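You operate a simulated robot arm through the tools that you are given. There is no shell and no other tool.

You run a simulated robot arm. Do the job below in one go: nothing can be reset, and whatever is moved stays where it is left.

TASK
Close the cart's clean tank with the cap from the cart drawer.
Fine: close the flow knob and the drawer; nut tight. Where these are worked on the way, their far stop is far enough and under half their travel is too little: cart drawer.

It is judged by the outcome, as a careful person would: the job done as asked, and still so three seconds after it is handed in. It fails if anything else is knocked over, pushed out of place, dropped, spilled or broken. Lids that push on must go on centred and level and be pressed home; caps that screw on are set level and turned clockwise until they are tight.

THE ROBOT
A 7-joint arm with a two-finger parallel gripper, fixed in place. Base frame: the origin is at the foot of the arm, x ahead of it, y to its left, z up. Units: m, degrees, N and s.
Its first joint turns from -166.0 to 166.0 degrees. Payload 4.4 kg.
The tool frame sits at the grasp point between the pads (the TCP): z along the fingers, y along the line on which they close. The tips reach 0.023 m beyond it. The gripper opens to 0.094 m. The fingers are 0.038 m wide and 0.01 m thick; the gripper's body (0.054 by 0.096 m) begins 0.039 m behind the TCP.
Orientation is that of the tool frame in the base frame, as [roll, pitch, yaw] about the fixed x, y, z axes, in that order (R = Rz(yaw) Ry(pitch) Rx(roll)). With the fingers straight down and closing along the base's y, the tool's x points along the base's -x, its y along +y and its z along -z.

THE INTERFACE
- The arm moves only by the tool nudge_tool. Its argument "plan" is text: rows parted by semicolons, each of 7 numbers parted by spaces: the shift along the tool's x, y, z in cm, then the turn, a rotation vector about the tool's x, y, z in degrees, then the closure, from 0 (fully open) to 1 (shut). In form: x y z wx wy wz gripper; .... A call has 1 to 20 rows; each row shifts and turns the commanded pose from where the row before left it, along the tool's axes as they then stand. Rows are played at 5 a second. More than 0.05 m and 8.6 degrees between two rows, or a gripper value outside its range, and nothing of the call is played. A pose out of reach is approached as far as the arm can. The call stops where the force on the tool passes 40 N (or 10 N more than at its start, if that is more) or the arm is blocked; 0.2 s more then pass. Each finger travels about 0.072 m/s and halts on what it meets, pressing with about 23 N; the grip force reading is that of the motor and also rises with nothing between the fingers. The clock runs only during rows and for 0.2 s after the last one: add rows that do not move to give the fingers time. The reply holds the time, the measured pose of the TCP, the force on the tool along the base axes, the opening and the grip force, in the units named above and with some noise, with the torque about the TCP (base axes, N m) and any sound that the robot's microphone picked up.
- Cameras (640 x 400 px; columns grow to the right, rows downward): "scene" is fixed at [0.3957, -0.4985, 1.3689]; the picture's right is [0.95, -0.32, 0.00], its down [-0.12, -0.34, -0.93] and it looks along [0.30, 0.88, -0.36] (base axes); focal length 365 px, centre (320, 200). "wrist" rides on the gripper at [0.086, 0.016, -0.075] in the tool frame; the picture's right is [-0.18, 0.98, 0.00], its down [-0.58, -0.11, -0.81] and it looks along [-0.79, -0.15, 0.59] (tool axes); focal length 243 px, centre (320, 200). There is no depth. A picture from a camera that has moved, and an enlarged one, comes with that camera's place and axes in the base frame and with its lens. The place of the scene camera against the robot may be out by one fixed shift of up to 0.025 m in any direction.
- snapshot(camera): a new picture of that camera. The clock stands still meanwhile.
- enlarge(camera, box): a new picture of the part [left, top, right, bottom] of that camera's present view, enlarged. The clock stands still meanwhile.
- hand_in(): hands the job in; it is judged then, once.

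Places have to be worked out from the pictures, the camera data and where the tool is seen. Open the gripper and draw the arm clear of the work before you hand the job in, unless the task says otherwise.

The tools are called after "Call:" by a JSON object that holds its "name" and its "arguments". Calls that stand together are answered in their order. nudge_tool: Moves the arm, as the interface text tells. Its arguments: {"type":"object","properties":{"plan":{"type":"string"}},"required":["plan"]} The other tools are called the same way: snapshot (camera) takes a picture; enlarge (camera, box) takes an enlarged picture of a part of a camera's view; hand_in () hands the job in.

At the start:

```text
clock: 0.0
eef_pos: [0.424, 0.6882, 1.0792]
orientation: [-179.7, 0.0, 179.9]
wrist_force: [0.1, 0.2, -0.7]
torque: [0.01, 0.0, 0.0]
grip_width: 0.094
gripper_force: 0.1
```

scene: 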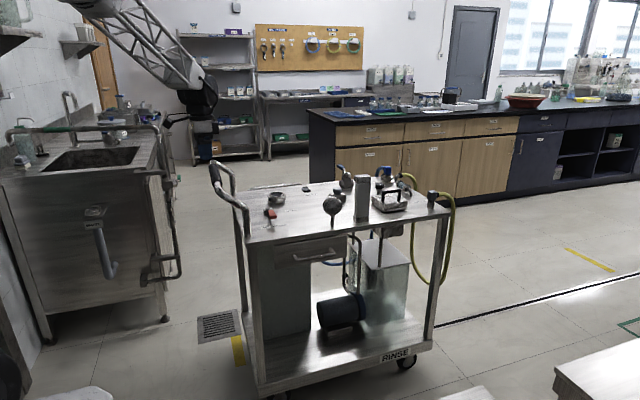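
wrist: 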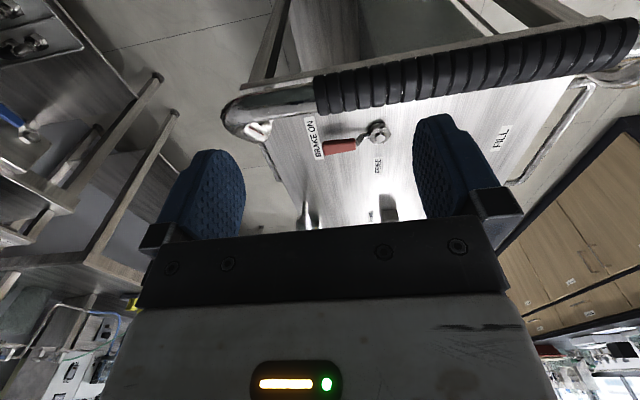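

I start by looking closely at the cart from the scene camera, to find the drawer, tank, knob and nut.

Call:
{"name": "enlarge", "arguments": {"camera": "scene", "box": [200, 150, 360, 250]}}

Call:
{"name": "enlarge", "arguments": {"camera": "scene", "box": [310, 150, 470, 250]}}

Call:
{"name": "enlarge", "arguments": {"camera": "scene", "box": [230, 220, 480, 376]}}

```text
4.00 times, centred on (280, 200) of scene
camera zoom: at [0.3957, -0.4985, 1.3689], right [0.95, -0.32, 0.0], down [-0.12, -0.34, -0.93], along [0.3, 0.88, -0.36], focal length 1461 px, centre (480, 200)
```

zoom: 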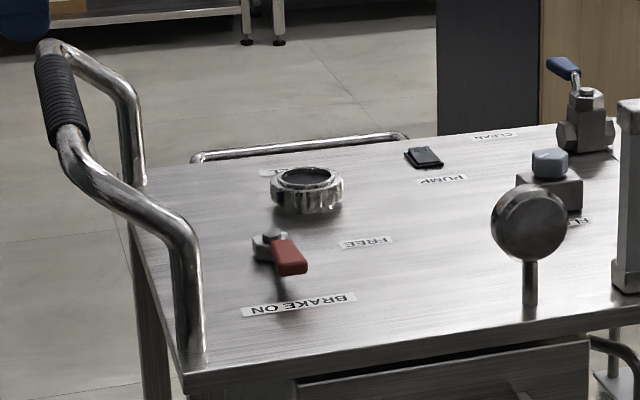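

```text
4.00 times, centred on (390, 200) of scene
camera zoom: at [0.3957, -0.4985, 1.3689], right [0.95, -0.32, 0.0], down [-0.12, -0.34, -0.93], along [0.3, 0.88, -0.36], focal length 1461 px, centre (40, 200)
```

zoom: 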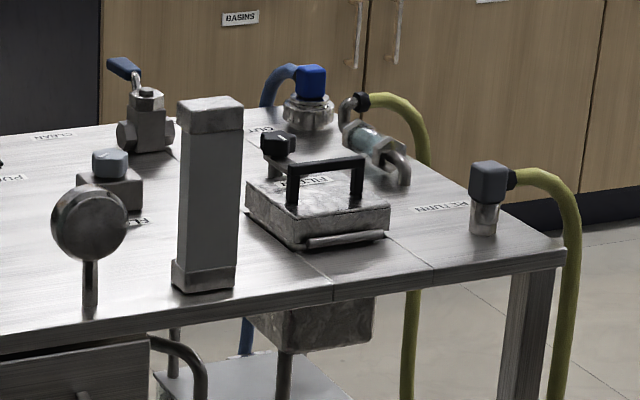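

```text
2.56 times, centred on (355, 298) of scene
camera zoom: at [0.3957, -0.4985, 1.3689], right [0.95, -0.32, 0.0], down [-0.12, -0.34, -0.93], along [0.3, 0.88, -0.36], focal length 935 px, centre (230, -51)
```

zoom: 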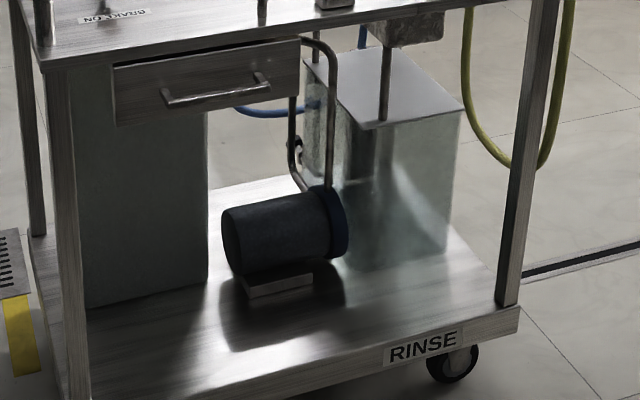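

The cart top is at about z≈0.80 and spans x 0.5–1.3, y 0.58–1.1, with the drawer facing -y. I pull the tool back and up, then yaw it so that the wrist camera looks across the cart.

Call:
{"name": "nudge_tool", "arguments": {"plan": "-0.6 -4 -1.6 0 0 0 0; -0.6 -4 -1.6 0 0 0 0; -0.6 -4 -1.6 0 0 0 0; -0.6 -4 -1.6 0 0 0 0; -0.6 -4 -1.6 0 0 0 0; 0 0 0 0 0 -8 0; 0 0 0 0 0 -8 0; 0 0 0 0 0 -8 0; 0 0 0 0 0 -8 0; 0 0 0 0 0 -8 0; 0 0 0 0 0 -8 0; 0 0 0 0 0 0 0; 0 0 0 0 0 0 0"}}

Call:
{"name": "snapshot", "arguments": {"camera": "wrist"}}

Call:
{"name": "snapshot", "arguments": {"camera": "scene"}}

```text
clock: 2.8
eef_pos: [0.4541, 0.4886, 1.1597]
orientation: [179.9, -0.2, -131.9]
wrist_force: [-0.4, -0.8, 0.5]
torque: [-0.03, 0.01, 0.03]
grip_width: 0.0939
gripper_force: 0.1
```

```text
taken
camera wrist: at [0.3839, 0.4357, 1.2323], right [-0.61, 0.79, 0.0], down [0.47, 0.36, 0.81], along [0.64, 0.49, -0.59], focal length 243 px, centre (320, 200)
```

wrist: 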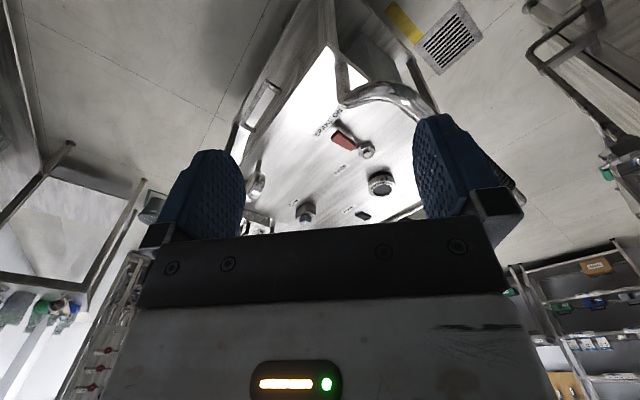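

```text
taken
```

scene: 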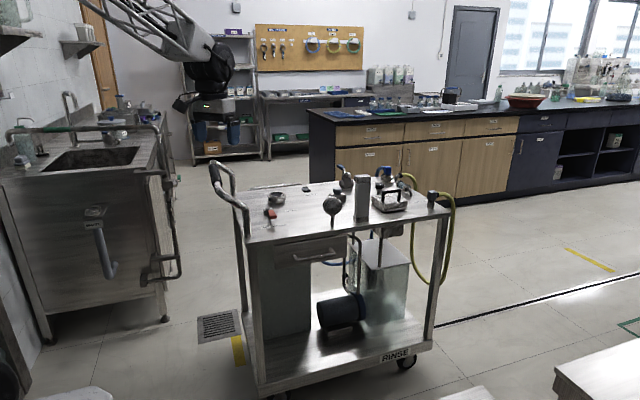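

The wrist camera sees the brake lever and open neck. I tilt the tool outward so the camera sees the far half of the cart, then enlarge.

Call:
{"name": "nudge_tool", "arguments": {"plan": "0 0 0 0 -8 0 0; 0 0 0 0 -8 0 0; 0 0 0 0 -8 0 0; 0 0 0 0 -8 0 0; 0 0 0 0 0 0 0; 0 0 0 0 0 0 0"}}

Call:
{"name": "snapshot", "arguments": {"camera": "wrist"}}

Call:
{"name": "enlarge", "arguments": {"camera": "wrist", "box": [220, 40, 420, 165]}}

```text
clock: 4.2
eef_pos: [0.4527, 0.4886, 1.16]
orientation: [179.9, 32.0, -132.1]
wrist_force: [-0.3, -0.4, -0.2]
torque: [0.01, 0.02, -0.01]
grip_width: 0.0938
gripper_force: 0.0
```

```text
taken
camera wrist: at [0.3657, 0.4154, 1.1751], right [-0.63, 0.77, 0.1], down [0.13, -0.02, 0.99], along [0.77, 0.63, -0.08], focal length 243 px, centre (320, 200)
```

wrist: 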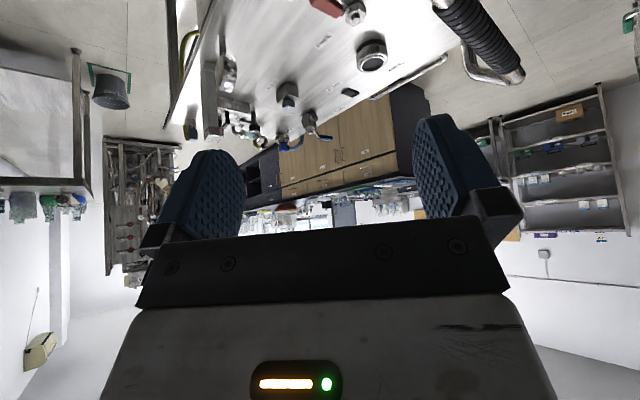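

```text
3.20 times, centred on (320, 102) of wrist
camera zoom: at [0.3657, 0.4154, 1.1751], right [-0.63, 0.77, 0.1], down [0.13, -0.02, 0.99], along [0.77, 0.63, -0.08], focal length 776 px, centre (320, 512)
```

zoom: 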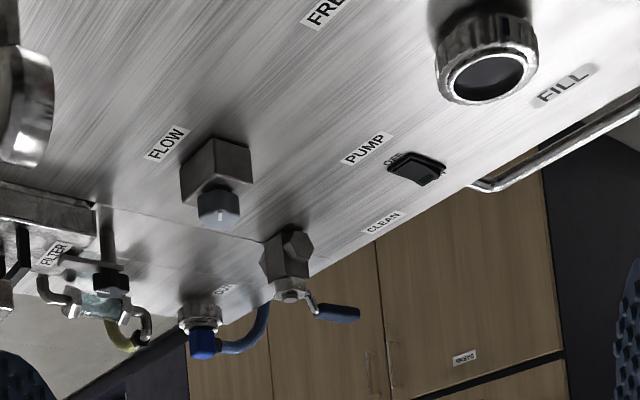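

The enlarged view shows the labels: FILL neck at about (0.67, 0.86, 0.84), FLOW knob at about (0.91, 0.78, 0.85). I test how far the arm reaches by levelling the tool and moving outward above the neck at a safe height.

Call:
{"name": "nudge_tool", "arguments": {"plan": "0 0 0 0 8 0 0; 0 0 0 0 8 0 0; 0 0 0 0 8 0 0; 0 0 0 0 8 0 0; -4.5 0.9 0 0 0 0 0; -4.5 0.9 0 0 0 0 0; -4.5 0.9 0 0 0 0 0; -4.5 0.9 0 0 0 0 0; -4.5 0.9 0 0 0 0 0; -4.5 0.9 0 0 0 0 0; -4.5 0.9 0 0 0 0 0; -4.5 0.9 0 0 0 0 0; 0 0 0 0 0 0 0; 0 0 0 0 0 0 0"}}

Call:
{"name": "snapshot", "arguments": {"camera": "wrist"}}

Call:
{"name": "snapshot", "arguments": {"camera": "scene"}}

```text
clock: 7.2
eef_pos: [0.643, 0.8023, 1.1587]
orientation: [-180.0, -0.1, -131.9]
wrist_force: [-0.1, -0.1, 0.2]
torque: [0.01, 0.02, 0.0]
grip_width: 0.0941
gripper_force: 0.0
```

```text
taken
camera wrist: at [0.5729, 0.7494, 1.232], right [-0.61, 0.8, 0.0], down [0.47, 0.36, 0.81], along [0.64, 0.49, -0.59], focal length 243 px, centre (320, 200)
```

wrist: 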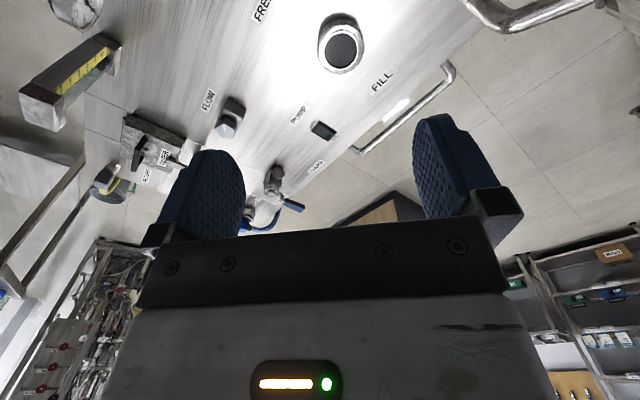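

```text
taken
```

scene: 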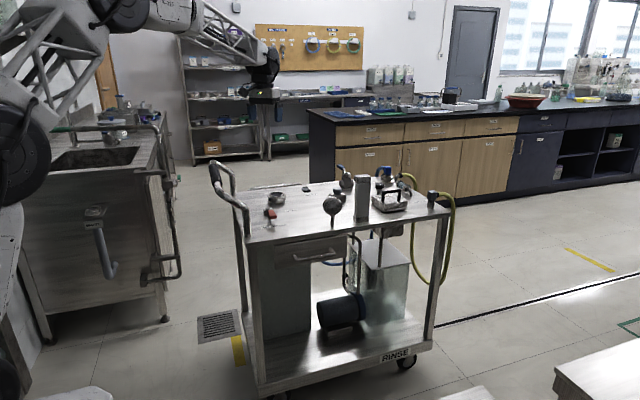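

The arm reached 1.03 m from its axis without trouble. I test the reach toward the FLOW knob at the same height.

Call:
{"name": "nudge_tool", "arguments": {"plan": "-2.6 -3.4 0 0 0 0 0; -2.6 -3.4 0 0 0 0 0; -2.6 -3.4 0 0 0 0 0; -2.6 -3.4 0 0 0 0 0; -2.6 -3.4 0 0 0 0 0; -2.6 -3.4 0 0 0 0 0; 0 0 0 0 0 0 0; 0 0 0 0 0 0 0; 0 0 0 0 0 0 0"}}

Call:
{"name": "snapshot", "arguments": {"camera": "wrist"}}

Call:
{"name": "snapshot", "arguments": {"camera": "scene"}}

```text
clock: 9.2
eef_pos: [0.8984, 0.7818, 1.1541]
orientation: [-180.0, 0.0, -131.9]
wrist_force: [0.2, 0.8, 0.1]
torque: [0.0, 0.03, 0.0]
grip_width: 0.0938
gripper_force: 0.0
```

```text
taken
camera wrist: at [0.8266, 0.7297, 1.2271], right [-0.61, 0.8, 0.0], down [0.47, 0.36, 0.81], along [0.64, 0.49, -0.59], focal length 243 px, centre (320, 200)
```

wrist: 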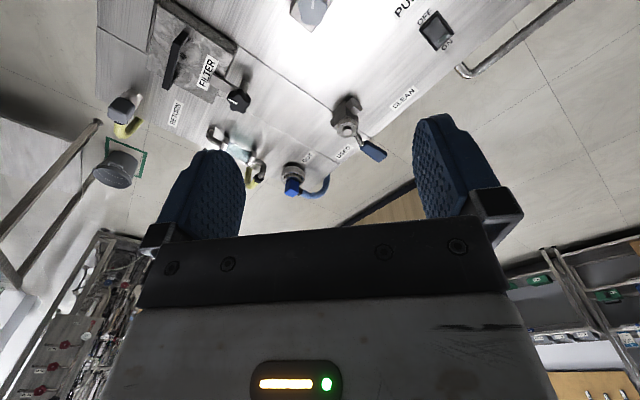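

```text
taken
```

scene: 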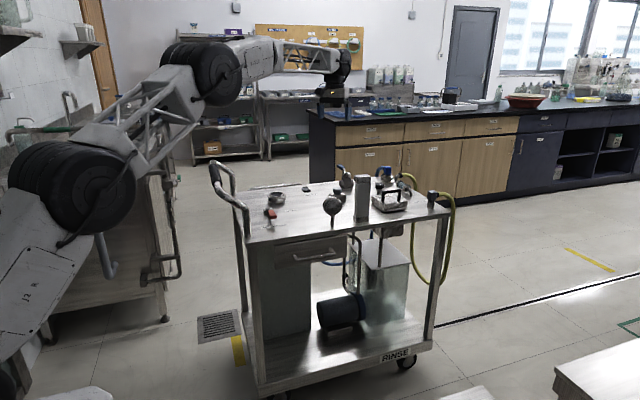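

The reach is good even at 1.19 m. I enlarge the wrist view of the far half of the cart, to find the nut and read labels.

Call:
{"name": "enlarge", "arguments": {"camera": "wrist", "box": [180, 80, 420, 230]}}

Call:
{"name": "enlarge", "arguments": {"camera": "wrist", "box": [80, 0, 280, 125]}}

Call:
{"name": "enlarge", "arguments": {"camera": "wrist", "box": [280, 0, 480, 125]}}

```text
2.67 times, centred on (300, 155) of wrist
camera zoom: at [0.8266, 0.7297, 1.2271], right [-0.61, 0.8, 0.0], down [0.47, 0.36, 0.81], along [0.64, 0.49, -0.59], focal length 647 px, centre (373, 320)
```

zoom: 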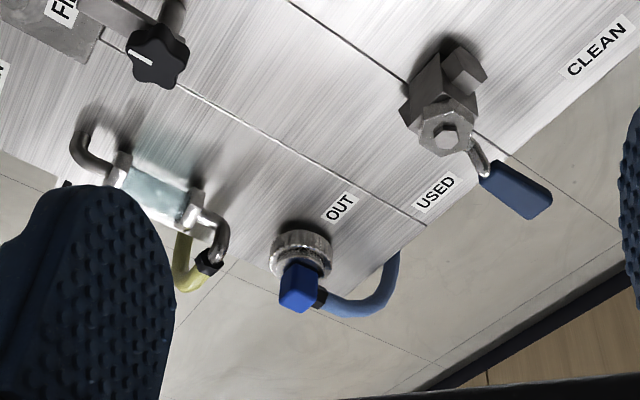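

```text
3.20 times, centred on (180, 62) of wrist
camera zoom: at [0.8266, 0.7297, 1.2271], right [-0.61, 0.8, 0.0], down [0.47, 0.36, 0.81], along [0.64, 0.49, -0.59], focal length 776 px, centre (768, 640)
```

zoom: 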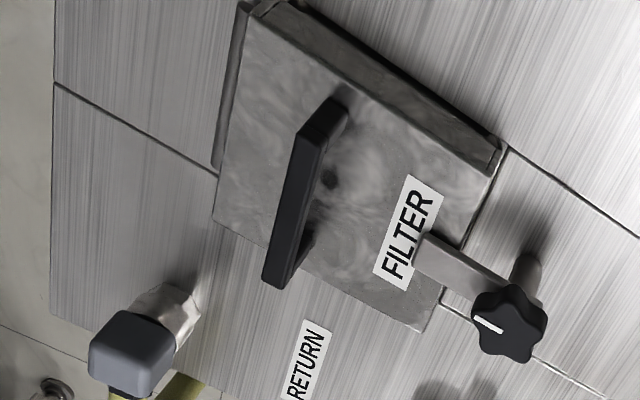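

```text
3.20 times, centred on (380, 62) of wrist
camera zoom: at [0.8266, 0.7297, 1.2271], right [-0.61, 0.8, 0.0], down [0.47, 0.36, 0.81], along [0.64, 0.49, -0.59], focal length 776 px, centre (128, 640)
```

zoom: 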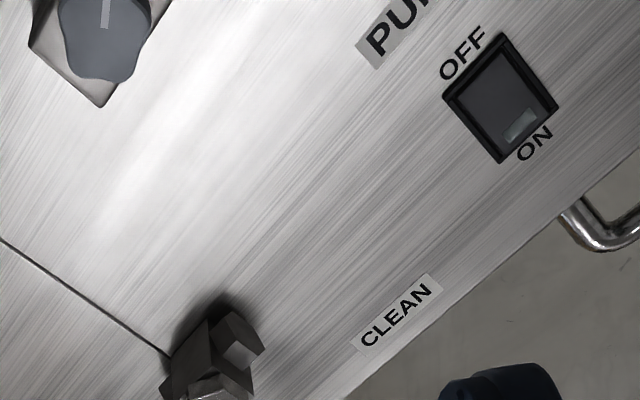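

I see FILTER with a star knob, RETURN, OUT (blue fitting with a knurled nut), a CLEAN/USED valve, and the PUMP rocker. I go back toward the FILL neck for a close look at its thread.

Call:
{"name": "nudge_tool", "arguments": {"plan": "3.08 2.96 0 0 0 0 0; 3.08 2.96 0 0 0 0 0; 3.08 2.96 1 0 0 0 0; 3.08 2.96 1 0 0 0 0; 3.08 2.96 2 0 0 0 0; 3.08 2.96 2 0 0 0 0; 3.08 2.96 2 0 0 0 0; 0 0 0 0 0 0 0; 0 0 0 0 0 0 0"}}

Call:
{"name": "snapshot", "arguments": {"camera": "wrist"}}

Call:
{"name": "enlarge", "arguments": {"camera": "wrist", "box": [300, 50, 460, 150]}}

```text
clock: 11.2
eef_pos: [0.6002, 0.7563, 1.078]
orientation: [-180.0, -0.1, -132.0]
wrist_force: [1.1, 0.6, -0.6]
torque: [-0.01, -0.01, -0.01]
grip_width: 0.094
gripper_force: 0.0
```

```text
taken
camera wrist: at [0.5294, 0.7039, 1.1511], right [-0.61, 0.79, 0.0], down [0.47, 0.36, 0.81], along [0.64, 0.49, -0.59], focal length 243 px, centre (320, 200)
```

wrist: 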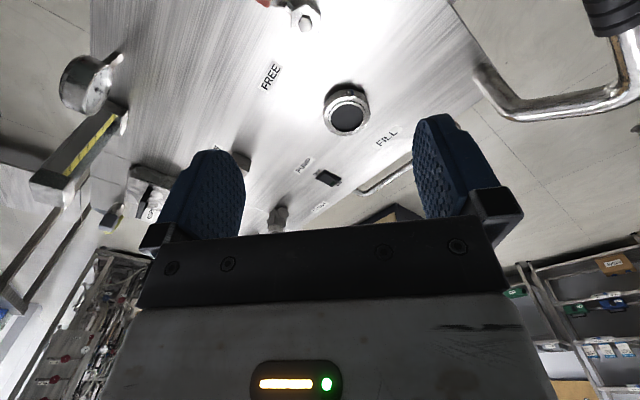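

```text
4.00 times, centred on (380, 100) of wrist
camera zoom: at [0.5294, 0.7039, 1.1511], right [-0.61, 0.79, 0.0], down [0.47, 0.36, 0.81], along [0.64, 0.49, -0.59], focal length 970 px, centre (80, 600)
```

zoom: 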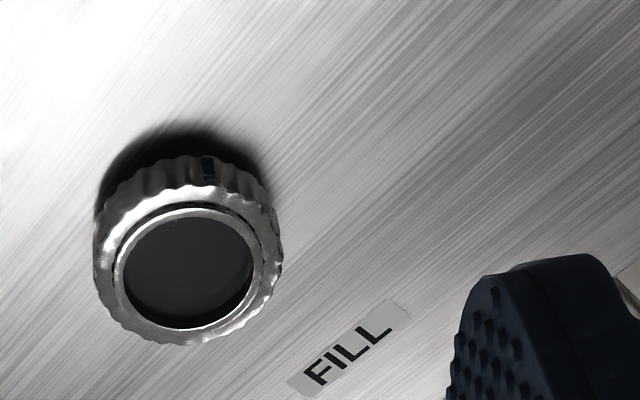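

The FILL neck is an open bore inside a knurled ring. I now retreat in front of the cart to look at the drawer, turning the tool back and tilting it toward +y.

Call:
{"name": "nudge_tool", "arguments": {"plan": "3.76 -2.63 0 0 0 0 0; 3.76 -2.63 0 0 0 0 0; 3.76 -2.63 0 0 0 0 0; 3.76 -2.63 0 0 0 0 0; 3.76 -2.63 0 0 0 0 0; 3.76 -2.63 0 0 0 0 0; 3.76 -2.63 0 0 0 0 0; 3.76 -2.63 0 0 0 0 0; 3.76 -2.63 0 0 0 0 0; 0 0 1 0 0 8 0; 0 0 1 0 0 8 0; 0 0 1 0 0 8 0; 0 0 1 0 0 8 0; 0 0 1 0 0 8 0; 0 0 1 0 0 8 0; 0 0 0 0 0 0 0"}}

Call:
{"name": "nudge_tool", "arguments": {"plan": "0 0 0 -8 0 0 0; 0 0 0 -8 0 0 0; 0 0 0 -8 0 0 0; 0 0 0 -8 0 0 0; 0 0 0 -8 0 0 0; 0 0 0 -8 0 0 0; 0 0 0 0 0 0 0; 0 0 0 0 0 0 0"}}

Call:
{"name": "snapshot", "arguments": {"camera": "wrist"}}

Call:
{"name": "snapshot", "arguments": {"camera": "scene"}}

```text
clock: 14.6
eef_pos: [0.5477, 0.3521, 1.0176]
orientation: [-180.0, 0.0, 179.9]
wrist_force: [0.4, 0.4, -0.6]
torque: [-0.01, 0.01, 0.0]
grip_width: 0.0941
gripper_force: 0.0
```

```text
clock: 16.4
eef_pos: [0.5483, 0.3522, 1.0191]
orientation: [132.0, 0.0, -180.0]
wrist_force: [0.3, 0.2, -1.0]
torque: [-0.01, -0.01, -0.01]
grip_width: 0.0941
gripper_force: 0.0
```

```text
taken
camera wrist: at [0.4613, 0.3074, 1.0796], right [0.18, 0.66, 0.73], down [0.58, -0.67, 0.46], along [0.79, 0.34, -0.51], focal length 243 px, centre (320, 200)
```

wrist: 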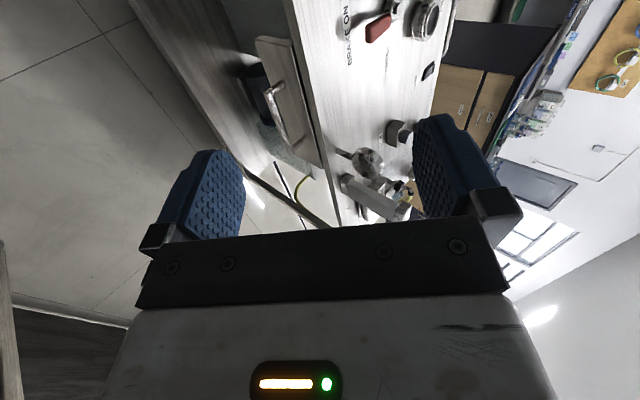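

```text
taken
```

scene: 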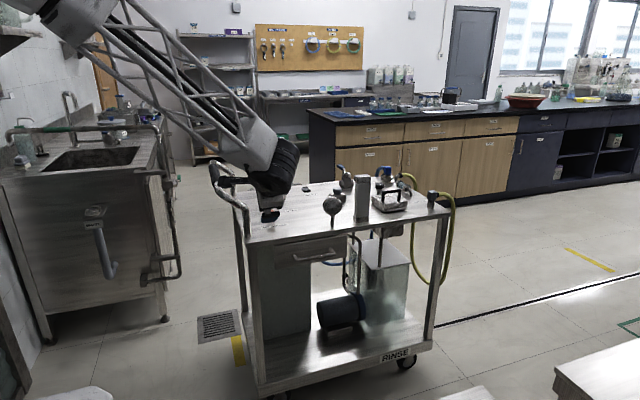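

The wrist camera now sees the drawer and handle; I enlarge it for measuring.

Call:
{"name": "enlarge", "arguments": {"camera": "wrist", "box": [220, 20, 380, 120]}}

Call:
{"name": "enlarge", "arguments": {"camera": "wrist", "box": [220, 90, 380, 190]}}

Call:
{"name": "enlarge", "arguments": {"camera": "scene", "box": [250, 220, 378, 300]}}

```text
4.00 times, centred on (300, 70) of wrist
camera zoom: at [0.4613, 0.3074, 1.0796], right [0.18, 0.66, 0.73], down [0.58, -0.67, 0.46], along [0.79, 0.34, -0.51], focal length 970 px, centre (400, 720)
```

zoom: 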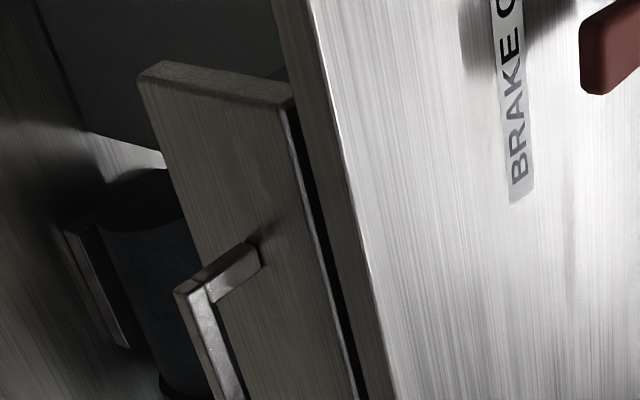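

```text
4.00 times, centred on (300, 140) of wrist
camera zoom: at [0.4613, 0.3074, 1.0796], right [0.18, 0.66, 0.73], down [0.58, -0.67, 0.46], along [0.79, 0.34, -0.51], focal length 970 px, centre (400, 440)
```

zoom: 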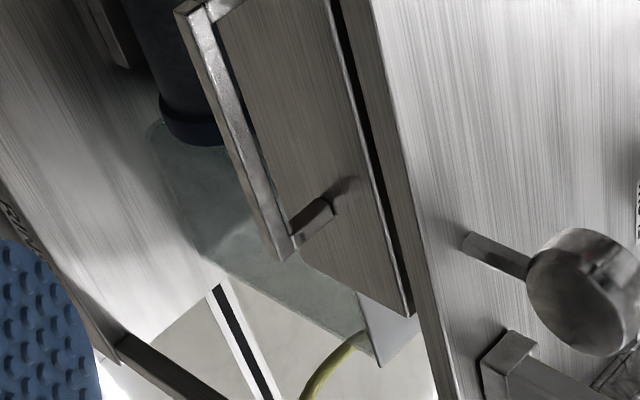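

```text
5.00 times, centred on (314, 260) of scene
camera zoom: at [0.3957, -0.4985, 1.3689], right [0.95, -0.32, 0.0], down [-0.12, -0.34, -0.93], along [0.3, 0.88, -0.36], focal length 1827 px, centre (350, -100)
```

zoom: 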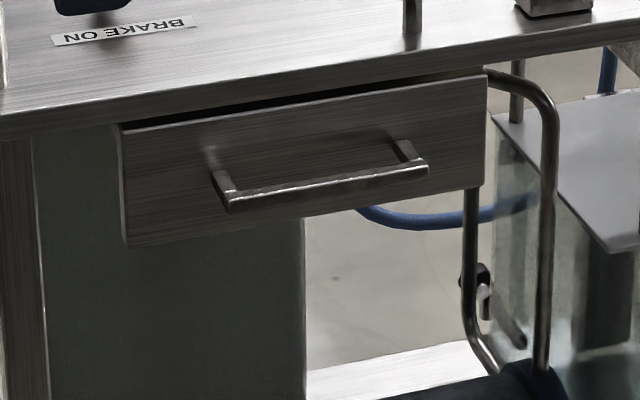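

The handle bar runs from about x 0.653 to 0.792 at y≈0.50, z≈0.74, with the drawer front about 3.5 cm behind it. I rotate the tool to horizontal (pointing +y) here, with the fingers closing vertically.

Call:
{"name": "nudge_tool", "arguments": {"plan": "0 0 -2 -8.4 0 0 0; 0 0 -2 -8.4 0 0 0; 0 0 -2 -8.4 0 0 0; 0 0 -2 -8.4 0 0 0; 0 0 -2 -8.4 0 0 0; 0 0 0 0 0 0 0; 0 0 0 0 0 0 0"}}

Call:
{"name": "snapshot", "arguments": {"camera": "wrist"}}

Call:
{"name": "snapshot", "arguments": {"camera": "scene"}}

```text
clock: 18.0
eef_pos: [0.5489, 0.2622, 1.0632]
orientation: [90.0, 0.0, 179.9]
wrist_force: [-0.3, 0.5, -0.3]
torque: [-0.01, 0.02, -0.02]
grip_width: 0.0939
gripper_force: 0.1
```

```text
taken
camera wrist: at [0.4616, 0.1876, 1.077], right [0.18, 0.0, 0.98], down [0.58, -0.81, -0.11], along [0.79, 0.59, -0.15], focal length 243 px, centre (320, 200)
```

wrist: 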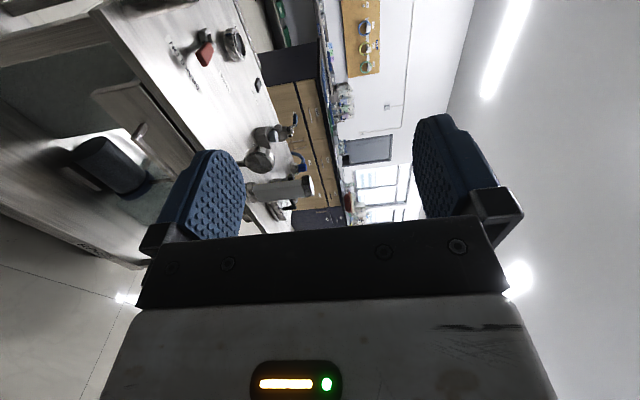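

```text
taken
```

scene: 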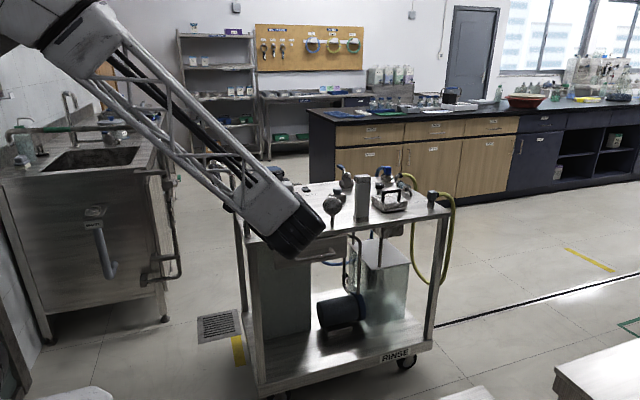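

The pose is reachable. I move to a pre-grasp point in front of the handle at about (0.715, 0.38, 0.74) and look again.

Call:
{"name": "nudge_tool", "arguments": {"plan": "-1.85 -3.59 1 0 0 0 0; -1.85 -3.59 1 0 0 0 0; -1.85 -3.59 1 0 0 0 0; -1.85 -3.59 1 0 0 0 0; -1.85 -3.59 1 0 0 0 0; -1.85 -3.59 1 0 0 0 0; -1.85 -3.59 1 0 0 0 0; -1.85 -3.59 1 0 0 0 0; -1.85 -3.59 1 0 0 0 0; 0 0 1 0 0 0 0; 0 0 1 0 0 0 0; 0 0 0 0 0 0 0"}}

Call:
{"name": "snapshot", "arguments": {"camera": "wrist"}}

Call:
{"name": "snapshot", "arguments": {"camera": "scene"}}

```text
clock: 20.6
eef_pos: [0.7125, 0.373, 0.7378]
orientation: [90.2, -0.1, -179.9]
wrist_force: [0.0, 0.2, 0.0]
torque: [0.02, -0.04, 0.01]
grip_width: 0.0941
gripper_force: 0.0
```

```text
taken
camera wrist: at [0.6259, 0.299, 0.7523], right [0.18, 0.0, 0.98], down [0.58, -0.81, -0.11], along [0.79, 0.59, -0.15], focal length 243 px, centre (320, 200)
```

wrist: 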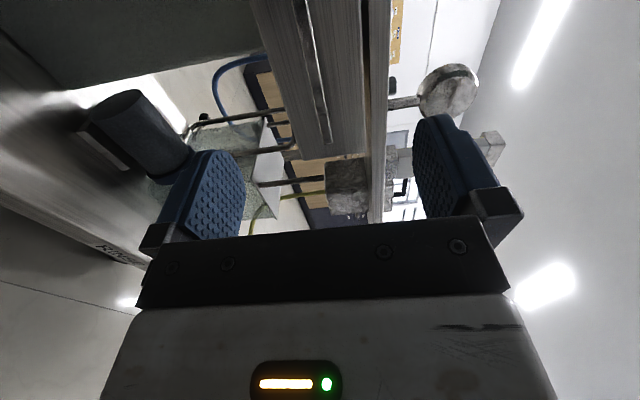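

```text
taken
```

scene: 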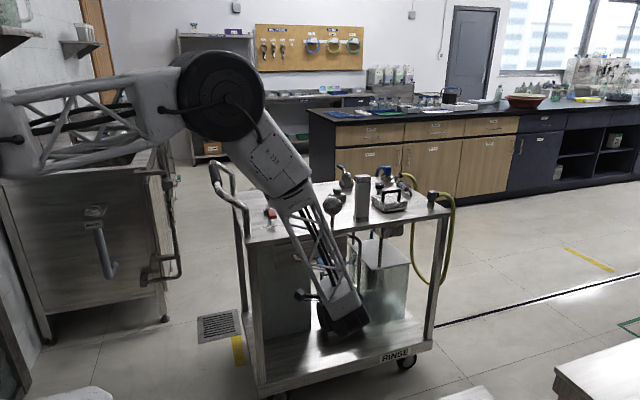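

I enlarge the handle in this view to fix its height.

Call:
{"name": "enlarge", "arguments": {"camera": "wrist", "box": [232, 0, 424, 120]}}

Call:
{"name": "enlarge", "arguments": {"camera": "wrist", "box": [232, 80, 424, 200]}}

```text
3.33 times, centred on (328, 60) of wrist
camera zoom: at [0.6259, 0.299, 0.7523], right [0.18, 0.0, 0.98], down [0.58, -0.81, -0.11], along [0.79, 0.59, -0.15], focal length 809 px, centre (293, 667)
```

zoom: 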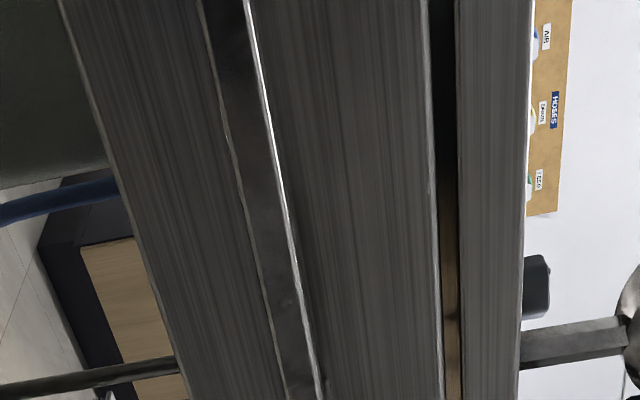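

```text
3.33 times, centred on (328, 140) of wrist
camera zoom: at [0.6259, 0.299, 0.7523], right [0.18, 0.0, 0.98], down [0.58, -0.81, -0.11], along [0.79, 0.59, -0.15], focal length 809 px, centre (293, 400)
```

zoom: 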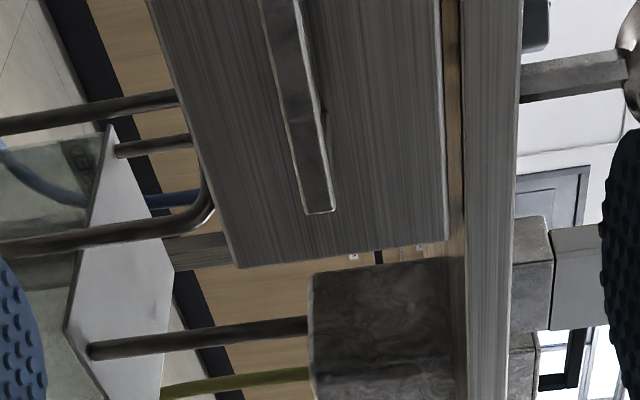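

The bar is at z≈0.728 and x≈0.72; I correct by about 1 cm, advance onto it, and close the fingers around the bar.

Call:
{"name": "nudge_tool", "arguments": {"plan": "-1 -1 2 0 0 0 0; 0 0 2.5 0 0 0 0; 0 0 2.5 0 0 0 0; 0 0 2.5 0 0 0 0; 0 0 1.2 0 0 0 0; 0 0 1.2 0 0 0 0; 0 0 0 0 0 0 0; 0 0 0 0 0 0 0"}}

Call:
{"name": "snapshot", "arguments": {"camera": "wrist"}}

Call:
{"name": "enlarge", "arguments": {"camera": "scene", "box": [250, 210, 410, 310]}}

```text
clock: 22.4
eef_pos: [0.7264, 0.4921, 0.7286]
orientation: [90.1, -0.1, -180.0]
wrist_force: [0.6, -0.4, 0.2]
torque: [0.02, 0.02, 0.03]
grip_width: 0.094
gripper_force: 0.0
```

```text
taken
camera wrist: at [0.6394, 0.4188, 0.7418], right [0.18, 0.0, 0.98], down [0.58, -0.81, -0.11], along [0.79, 0.59, -0.15], focal length 243 px, centre (320, 200)
```

wrist: 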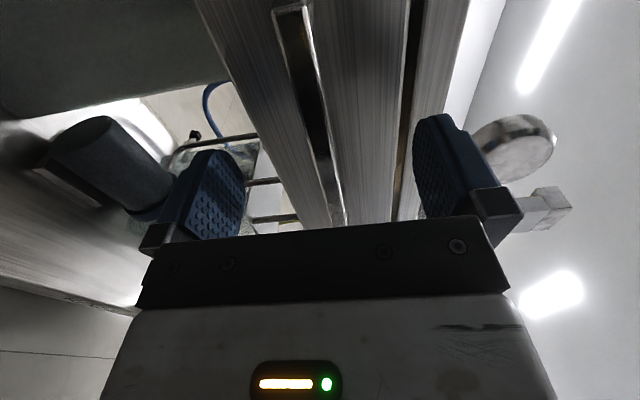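

```text
4.00 times, centred on (330, 260) of scene
camera zoom: at [0.3957, -0.4985, 1.3689], right [0.95, -0.32, 0.0], down [-0.12, -0.34, -0.93], along [0.3, 0.88, -0.36], focal length 1461 px, centre (280, -40)
```

zoom: 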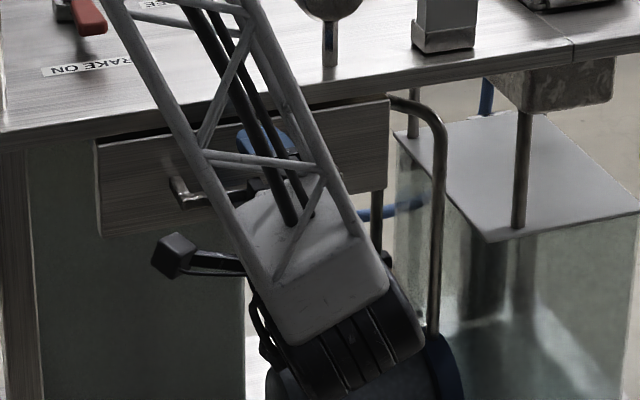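

The bar sits between the open fingers. I close on it.

Call:
{"name": "nudge_tool", "arguments": {"plan": "0 0 0 0 0 0 1; 0 0 0 0 0 0 1; 0 0 0 0 0 0 1; 0 0 0 0 0 0 1; 0 0 0 0 0 0 1; 0 0 0 0 0 0 1"}}

Call:
{"name": "snapshot", "arguments": {"camera": "wrist"}}

```text
clock: 23.6
eef_pos: [0.7285, 0.4927, 0.7298]
orientation: [89.9, 0.1, -180.0]
wrist_force: [-5.2, -7.5, 7.3]
torque: [0.06, 0.92, -0.02]
grip_width: 0.011
gripper_force: 45.0
stopped in row 5: the force on the tool passed its limit at 41 N (the readings are from after the stop); the commanded pose is now the measured one
```

```text
taken
camera wrist: at [0.6403, 0.419, 0.7443], right [0.18, 0.0, 0.98], down [0.58, -0.81, -0.11], along [0.79, 0.59, -0.15], focal length 243 px, centre (320, 200)
```

wrist: 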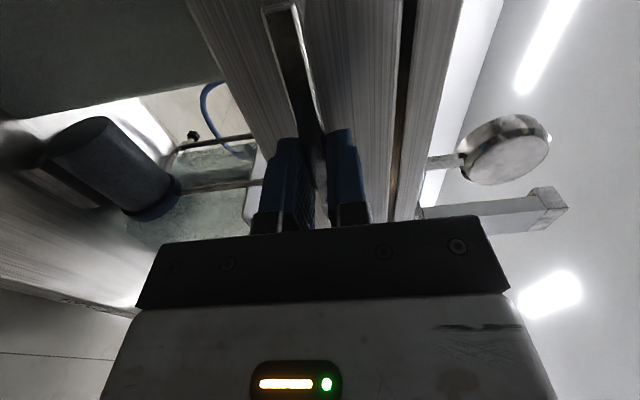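

The bar is gripped (width 0.011). I pull straight back along -y.

Call:
{"name": "nudge_tool", "arguments": {"plan": "0 0 -0.5 0 0 0 1; 0 0 -1 0 0 0 1; 0 0 -1.5 0 0 0 1; 0 0 -1.5 0 0 0 1; 0 0 -1.5 0 0 0 1; 0 0 -1.5 0 0 0 1; 0 0 0 0 0 0 1"}}

Call:
{"name": "enlarge", "arguments": {"camera": "scene", "box": [250, 180, 442, 300]}}

```text
clock: 25.2
eef_pos: [0.7268, 0.4193, 0.7305]
orientation: [89.9, 0.2, -180.0]
wrist_force: [5.9, 1.6, 5.3]
torque: [0.05, 1.08, 0.51]
grip_width: 0.011
gripper_force: 44.9
```

```text
3.33 times, centred on (346, 240) of scene
camera zoom: at [0.3957, -0.4985, 1.3689], right [0.95, -0.32, 0.0], down [-0.12, -0.34, -0.93], along [0.3, 0.88, -0.36], focal length 1218 px, centre (233, 67)
```

zoom: 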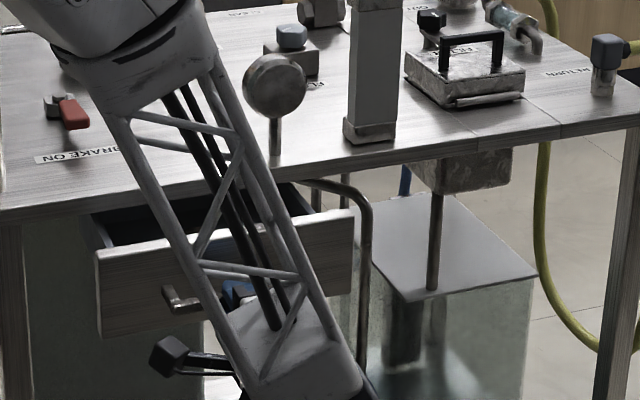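

The drawer slides out (7 cm so far). I keep pulling until it meets its far stop.

Call:
{"name": "nudge_tool", "arguments": {"plan": "0 0 -1.5 0 0 0 1; 0 0 -1.5 0 0 0 1; 0 0 -1.5 0 0 0 1; 0 0 -1.5 0 0 0 1; 0 0 -1.5 0 0 0 1; 0 0 -1.5 0 0 0 1; 0 0 -1.5 0 0 0 1; 0 0 -1.5 0 0 0 1; 0 0 -1.5 0 0 0 1; 0 0 -1.5 0 0 0 1; 0 0 0 0 0 0 1"}}

Call:
{"name": "snapshot", "arguments": {"camera": "scene"}}

Call:
{"name": "snapshot", "arguments": {"camera": "wrist"}}

```text
clock: 26.3
eef_pos: [0.7269, 0.3571, 0.7297]
orientation: [89.8, 0.2, -179.8]
wrist_force: [0.6, 12.0, -1.3]
torque: [-0.08, 1.77, 0.04]
grip_width: 0.0109
gripper_force: 45.2
stopped in row 5: the force on the tool passed its limit at 54 N (the readings are from after the stop); the commanded pose is now the measured one
```

```text
taken
```

scene: 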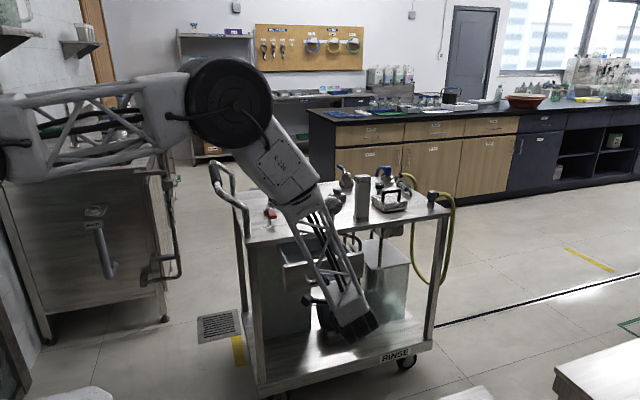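

```text
taken
camera wrist: at [0.6401, 0.2826, 0.744], right [0.18, 0.0, 0.98], down [0.58, -0.8, -0.11], along [0.79, 0.59, -0.14], focal length 243 px, centre (320, 200)
```

wrist: 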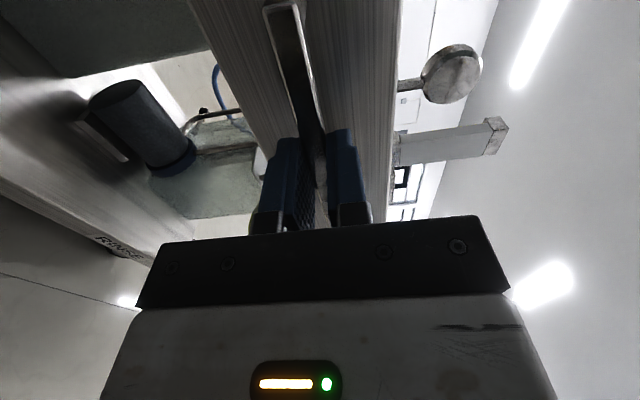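

The drawer met its far stop after about 13.6 cm of travel. I release the handle and back off, then rise to look into the drawer.

Call:
{"name": "nudge_tool", "arguments": {"plan": "0 0 0 0 0 0 0.5; 0 0 0 0 0 0 0; 0 0 0 0 0 0 0; 0 0 0 0 0 0 0; 0 0 -1.5 0 0 0 0; 0 0 -2.5 0 0 0 0; 0 0 -2.5 0 0 0 0; 0 0 -2.5 0 0 0 0; 0 4 0 0 0 0 0; 0 4 0 0 0 0 0; 0 4 0 0 0 0 0; 0 4 0 0 0 0 0; 0 4 0 0 0 0 0; 0 4 0 0 0 0 0; 0 4 0 0 0 0 0; 0 0 0 0 0 0 0"}}

Call:
{"name": "snapshot", "arguments": {"camera": "scene"}}

```text
clock: 29.7
eef_pos: [0.7269, 0.2672, 1.0112]
orientation: [89.8, 0.4, -179.9]
wrist_force: [0.5, -0.3, 1.0]
torque: [0.06, -0.01, 0.0]
grip_width: 0.0941
gripper_force: 0.1
```

```text
taken
```

scene: 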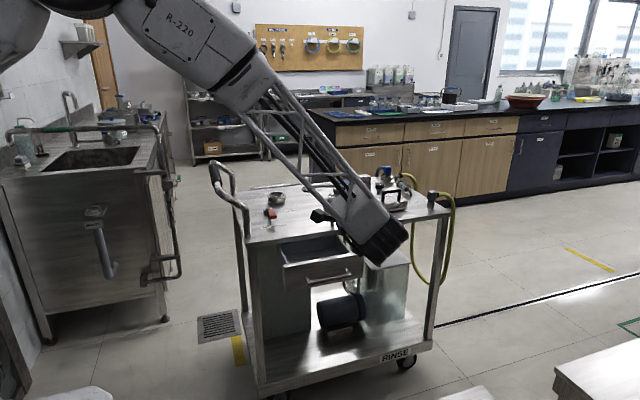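

I look into the open drawer with the scene camera first.

Call:
{"name": "enlarge", "arguments": {"camera": "scene", "box": [260, 220, 388, 300]}}

Call:
{"name": "nudge_tool", "arguments": {"plan": "0 0 0 8.2 0 0 0; 0 0 0 8.2 0 0 0; 0 0 0 8.2 0 0 0; 0 0 0 8.2 0 0 0; 0 0 0 8.2 0 0 0; 0 0 0 8.2 0 0 0; 0 0 0 8.2 0 0 0; 0 0 0 8.2 0 0 0; 0 0 0 8.2 0 0 0; 0 0 0 8.2 0 0 0; 0 0 0 8.2 0 0 0; 0 0 0 0 0 0 0; 0 0 0 0 0 0 0"}}

Call:
{"name": "snapshot", "arguments": {"camera": "wrist"}}

```text
5.00 times, centred on (324, 260) of scene
camera zoom: at [0.3957, -0.4985, 1.3689], right [0.95, -0.32, 0.0], down [-0.12, -0.34, -0.93], along [0.3, 0.88, -0.36], focal length 1827 px, centre (300, -100)
```

zoom: 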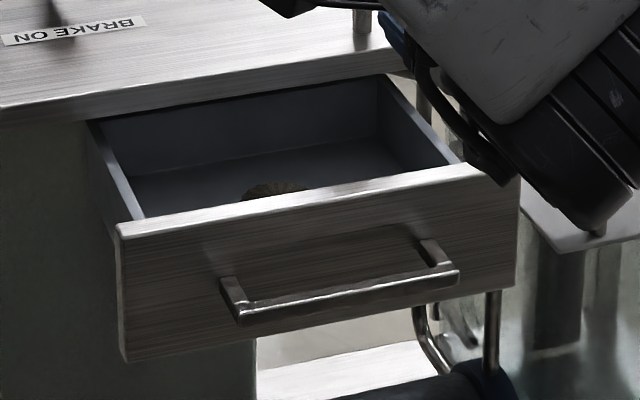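

```text
clock: 32.5
eef_pos: [0.7255, 0.2668, 1.0104]
orientation: [-179.9, 0.3, -179.9]
wrist_force: [0.0, 0.0, 0.5]
torque: [-0.03, 0.01, 0.01]
grip_width: 0.0939
gripper_force: 0.0
```

```text
taken
camera wrist: at [0.6381, 0.2831, 1.0827], right [0.18, 0.98, 0.0], down [0.58, -0.11, 0.81], along [0.8, -0.15, -0.59], focal length 243 px, centre (320, 200)
```

wrist: 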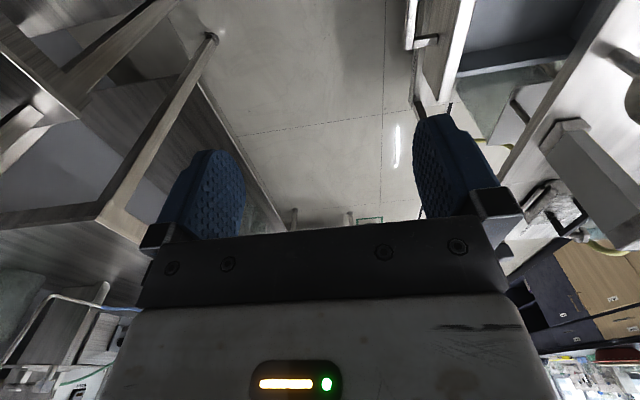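

There is a round cap near the drawer's front. I yaw the tool so that the wrist camera faces +y and looks into the drawer.

Call:
{"name": "nudge_tool", "arguments": {"plan": "0 0 0 0 0 -8.2 0; 0 0 0 0 0 -8.2 0; 0 0 0 0 0 -8.2 0; 0 0 0 0 0 -8.2 0; 0 0 0 0 0 -8.2 0; 0 0 0 0 0 -8.2 0; 0 0 0 0 0 -8.2 0; 0 0 0 0 0 -8.2 0; 0 0 0 0 0 -8.2 0; 0 0 0 0 0 -8.2 0; 0 0 0 0 0 -8.2 0; 0 0 0 0 0 0 0; 0 0 0 0 0 0 0"}}

Call:
{"name": "snapshot", "arguments": {"camera": "wrist"}}

Call:
{"name": "enlarge", "arguments": {"camera": "wrist", "box": [224, 40, 416, 160]}}

```text
clock: 35.3
eef_pos: [0.7266, 0.2659, 1.0099]
orientation: [-179.7, 0.0, -89.7]
wrist_force: [0.0, 0.9, 0.3]
torque: [0.01, 0.03, 0.01]
grip_width: 0.094
gripper_force: 0.1
```

```text
taken
camera wrist: at [0.7098, 0.1801, 1.0831], right [-0.98, 0.18, 0.0], down [0.1, 0.58, 0.81], along [0.15, 0.79, -0.59], focal length 243 px, centre (320, 200)
```

wrist: 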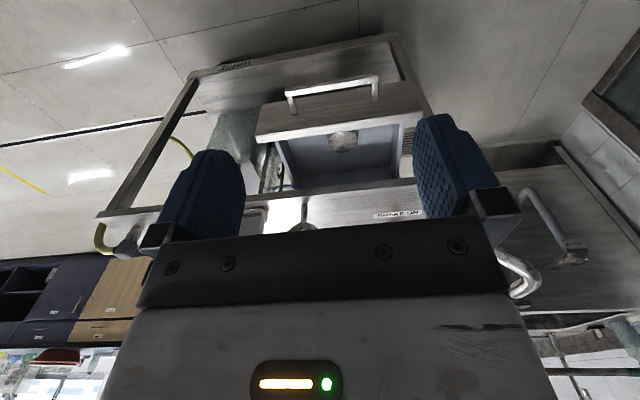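

```text
3.33 times, centred on (320, 100) of wrist
camera zoom: at [0.7098, 0.1801, 1.0831], right [-0.98, 0.18, 0.0], down [0.1, 0.58, 0.81], along [0.15, 0.79, -0.59], focal length 809 px, centre (320, 533)
```

zoom: 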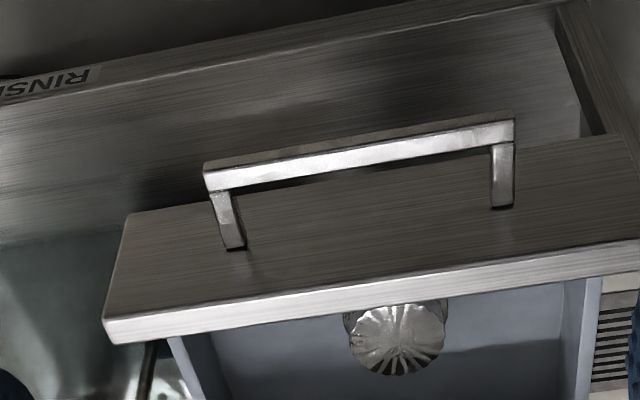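

The cap is a ribbed round piece, about 5.4 cm wide, near (0.725, 0.49). I move lower and closer over the drawer to measure it better.

Call:
{"name": "nudge_tool", "arguments": {"plan": "-3.1 0 2.6 0 0 0 0; -3.1 0 2.6 0 0 0 0; -3.1 0 2.6 0 0 0 0; -3.1 0 2.6 0 0 0 0; -3.1 0 2.6 0 0 0 0; 0 0 0 0 0 0 0; 0 0 0 0 0 0 0"}}

Call:
{"name": "snapshot", "arguments": {"camera": "wrist"}}

Call:
{"name": "enlarge", "arguments": {"camera": "wrist", "box": [256, 50, 416, 150]}}

```text
clock: 36.9
eef_pos: [0.7236, 0.4205, 0.8808]
orientation: [-179.7, 0.0, -89.8]
wrist_force: [-0.1, 0.5, 0.0]
torque: [0.0, 0.02, 0.0]
grip_width: 0.0942
gripper_force: 0.0
```

```text
taken
camera wrist: at [0.7074, 0.3344, 0.9536], right [-0.98, 0.18, -0.01], down [0.1, 0.58, 0.81], along [0.15, 0.79, -0.59], focal length 243 px, centre (320, 200)
```

wrist: 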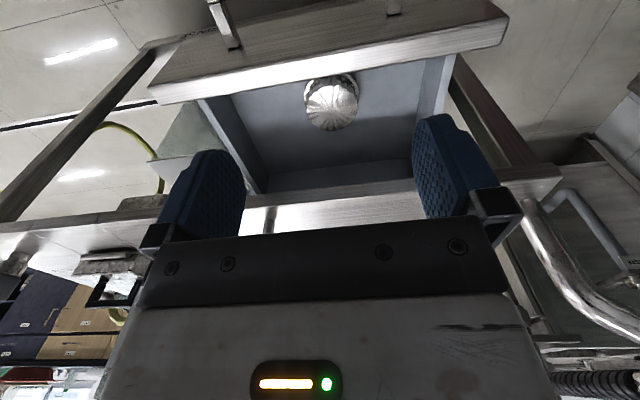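

```text
4.00 times, centred on (336, 100) of wrist
camera zoom: at [0.7074, 0.3344, 0.9536], right [-0.98, 0.18, -0.01], down [0.1, 0.58, 0.81], along [0.15, 0.79, -0.59], focal length 970 px, centre (256, 600)
```

zoom: 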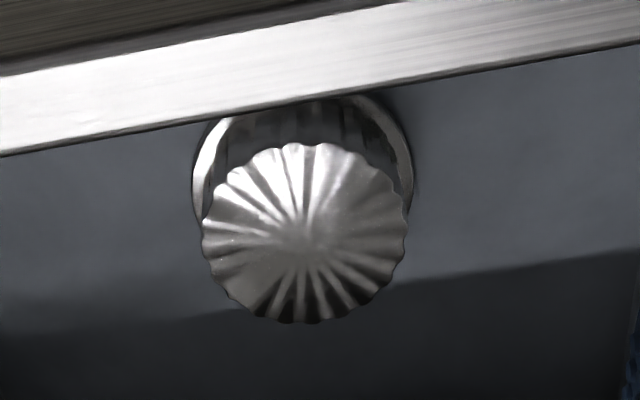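

The cap is a ribbed knob (top about 5 cm wide) on a wider flange ring, standing upright at about (0.7235, 0.471). Before picking it up I inspect the FILL neck up close to see how it fits.

Call:
{"name": "nudge_tool", "arguments": {"plan": "0 0 -4.25 0 0 0 0; 0 0 -4.25 0 0 0 0; 0 0 -4.25 0 0 0 0; 0 0 -4.25 0 0 0 0; -4.5 1 0 0 0 0 0; -4.5 1 0 0 0 0 0; -4.5 1 0 0 0 0 0; -4.5 1 0 0 0 0 0; -4.5 1 0 0 0 0 0; -4.5 1 0 0 0 0 0; -4.5 1 0 0 0 0 0; -4.5 1 0 0 0 0 0; -4.5 1 0 0 0 0 0; 0 0 0 0 0 8.4 0; 0 0 0 0 0 8.4 0; 0 0 0 0 0 8.4 0; 0 0 0 0 0 8.4 0; 0 0 0 0 0 8.4 0; 0 0 0 0 0 0 0"}}

Call:
{"name": "nudge_tool", "arguments": {"plan": "0 0 4 0 0 0 0; 0 0 4 0 0 0 0; 0 0 4 0 0 0 0; 0 0 0 0 0 0 0; 0 0 0 0 0 0 0"}}

Call:
{"name": "snapshot", "arguments": {"camera": "wrist"}}

Call:
{"name": "snapshot", "arguments": {"camera": "scene"}}

```text
clock: 40.9
eef_pos: [0.6316, 0.8253, 1.05]
orientation: [-179.8, 0.3, -131.8]
wrist_force: [0.9, 0.9, 0.4]
torque: [0.02, 0.0, 0.01]
grip_width: 0.0941
gripper_force: 0.2
```

```text
clock: 42.1
eef_pos: [0.6324, 0.8217, 0.9283]
orientation: [-179.8, 0.1, -131.7]
wrist_force: [-0.5, 0.7, -0.6]
torque: [-0.01, -0.02, 0.02]
grip_width: 0.094
gripper_force: 0.0
```

```text
taken
camera wrist: at [0.5625, 0.7688, 1.0017], right [-0.61, 0.79, 0.0], down [0.46, 0.36, 0.81], along [0.64, 0.49, -0.59], focal length 243 px, centre (320, 200)
```

wrist: 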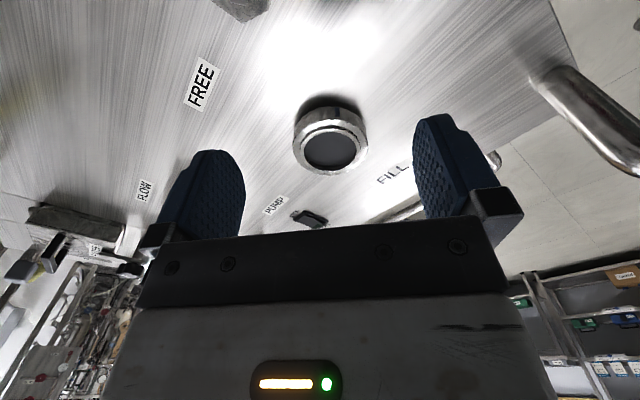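

```text
taken
```

scene: 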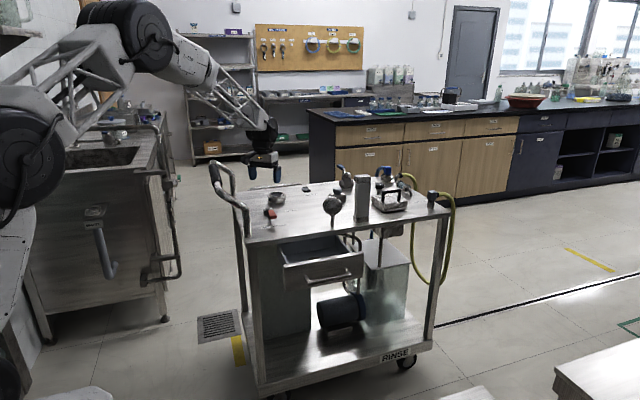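

Call:
{"name": "enlarge", "arguments": {"camera": "wrist", "box": [282, 88, 378, 188]}}

Call:
{"name": "enlarge", "arguments": {"camera": "scene", "box": [256, 180, 304, 210]}}

```text
4.00 times, centred on (330, 138) of wrist
camera zoom: at [0.5625, 0.7688, 1.0017], right [-0.61, 0.79, 0.0], down [0.46, 0.36, 0.81], along [0.64, 0.49, -0.59], focal length 970 px, centre (280, 448)
```

zoom: 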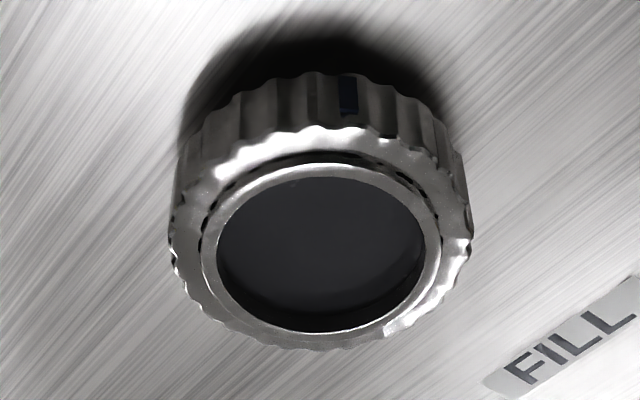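

```text
13.33 times, centred on (280, 195) of scene
camera zoom: at [0.3957, -0.4985, 1.3689], right [0.95, -0.32, 0.0], down [-0.12, -0.34, -0.93], along [0.3, 0.88, -0.36], focal length 4871 px, centre (853, 267)
```

zoom: 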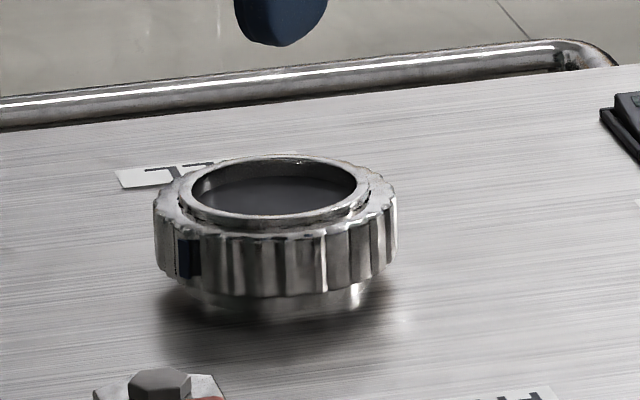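

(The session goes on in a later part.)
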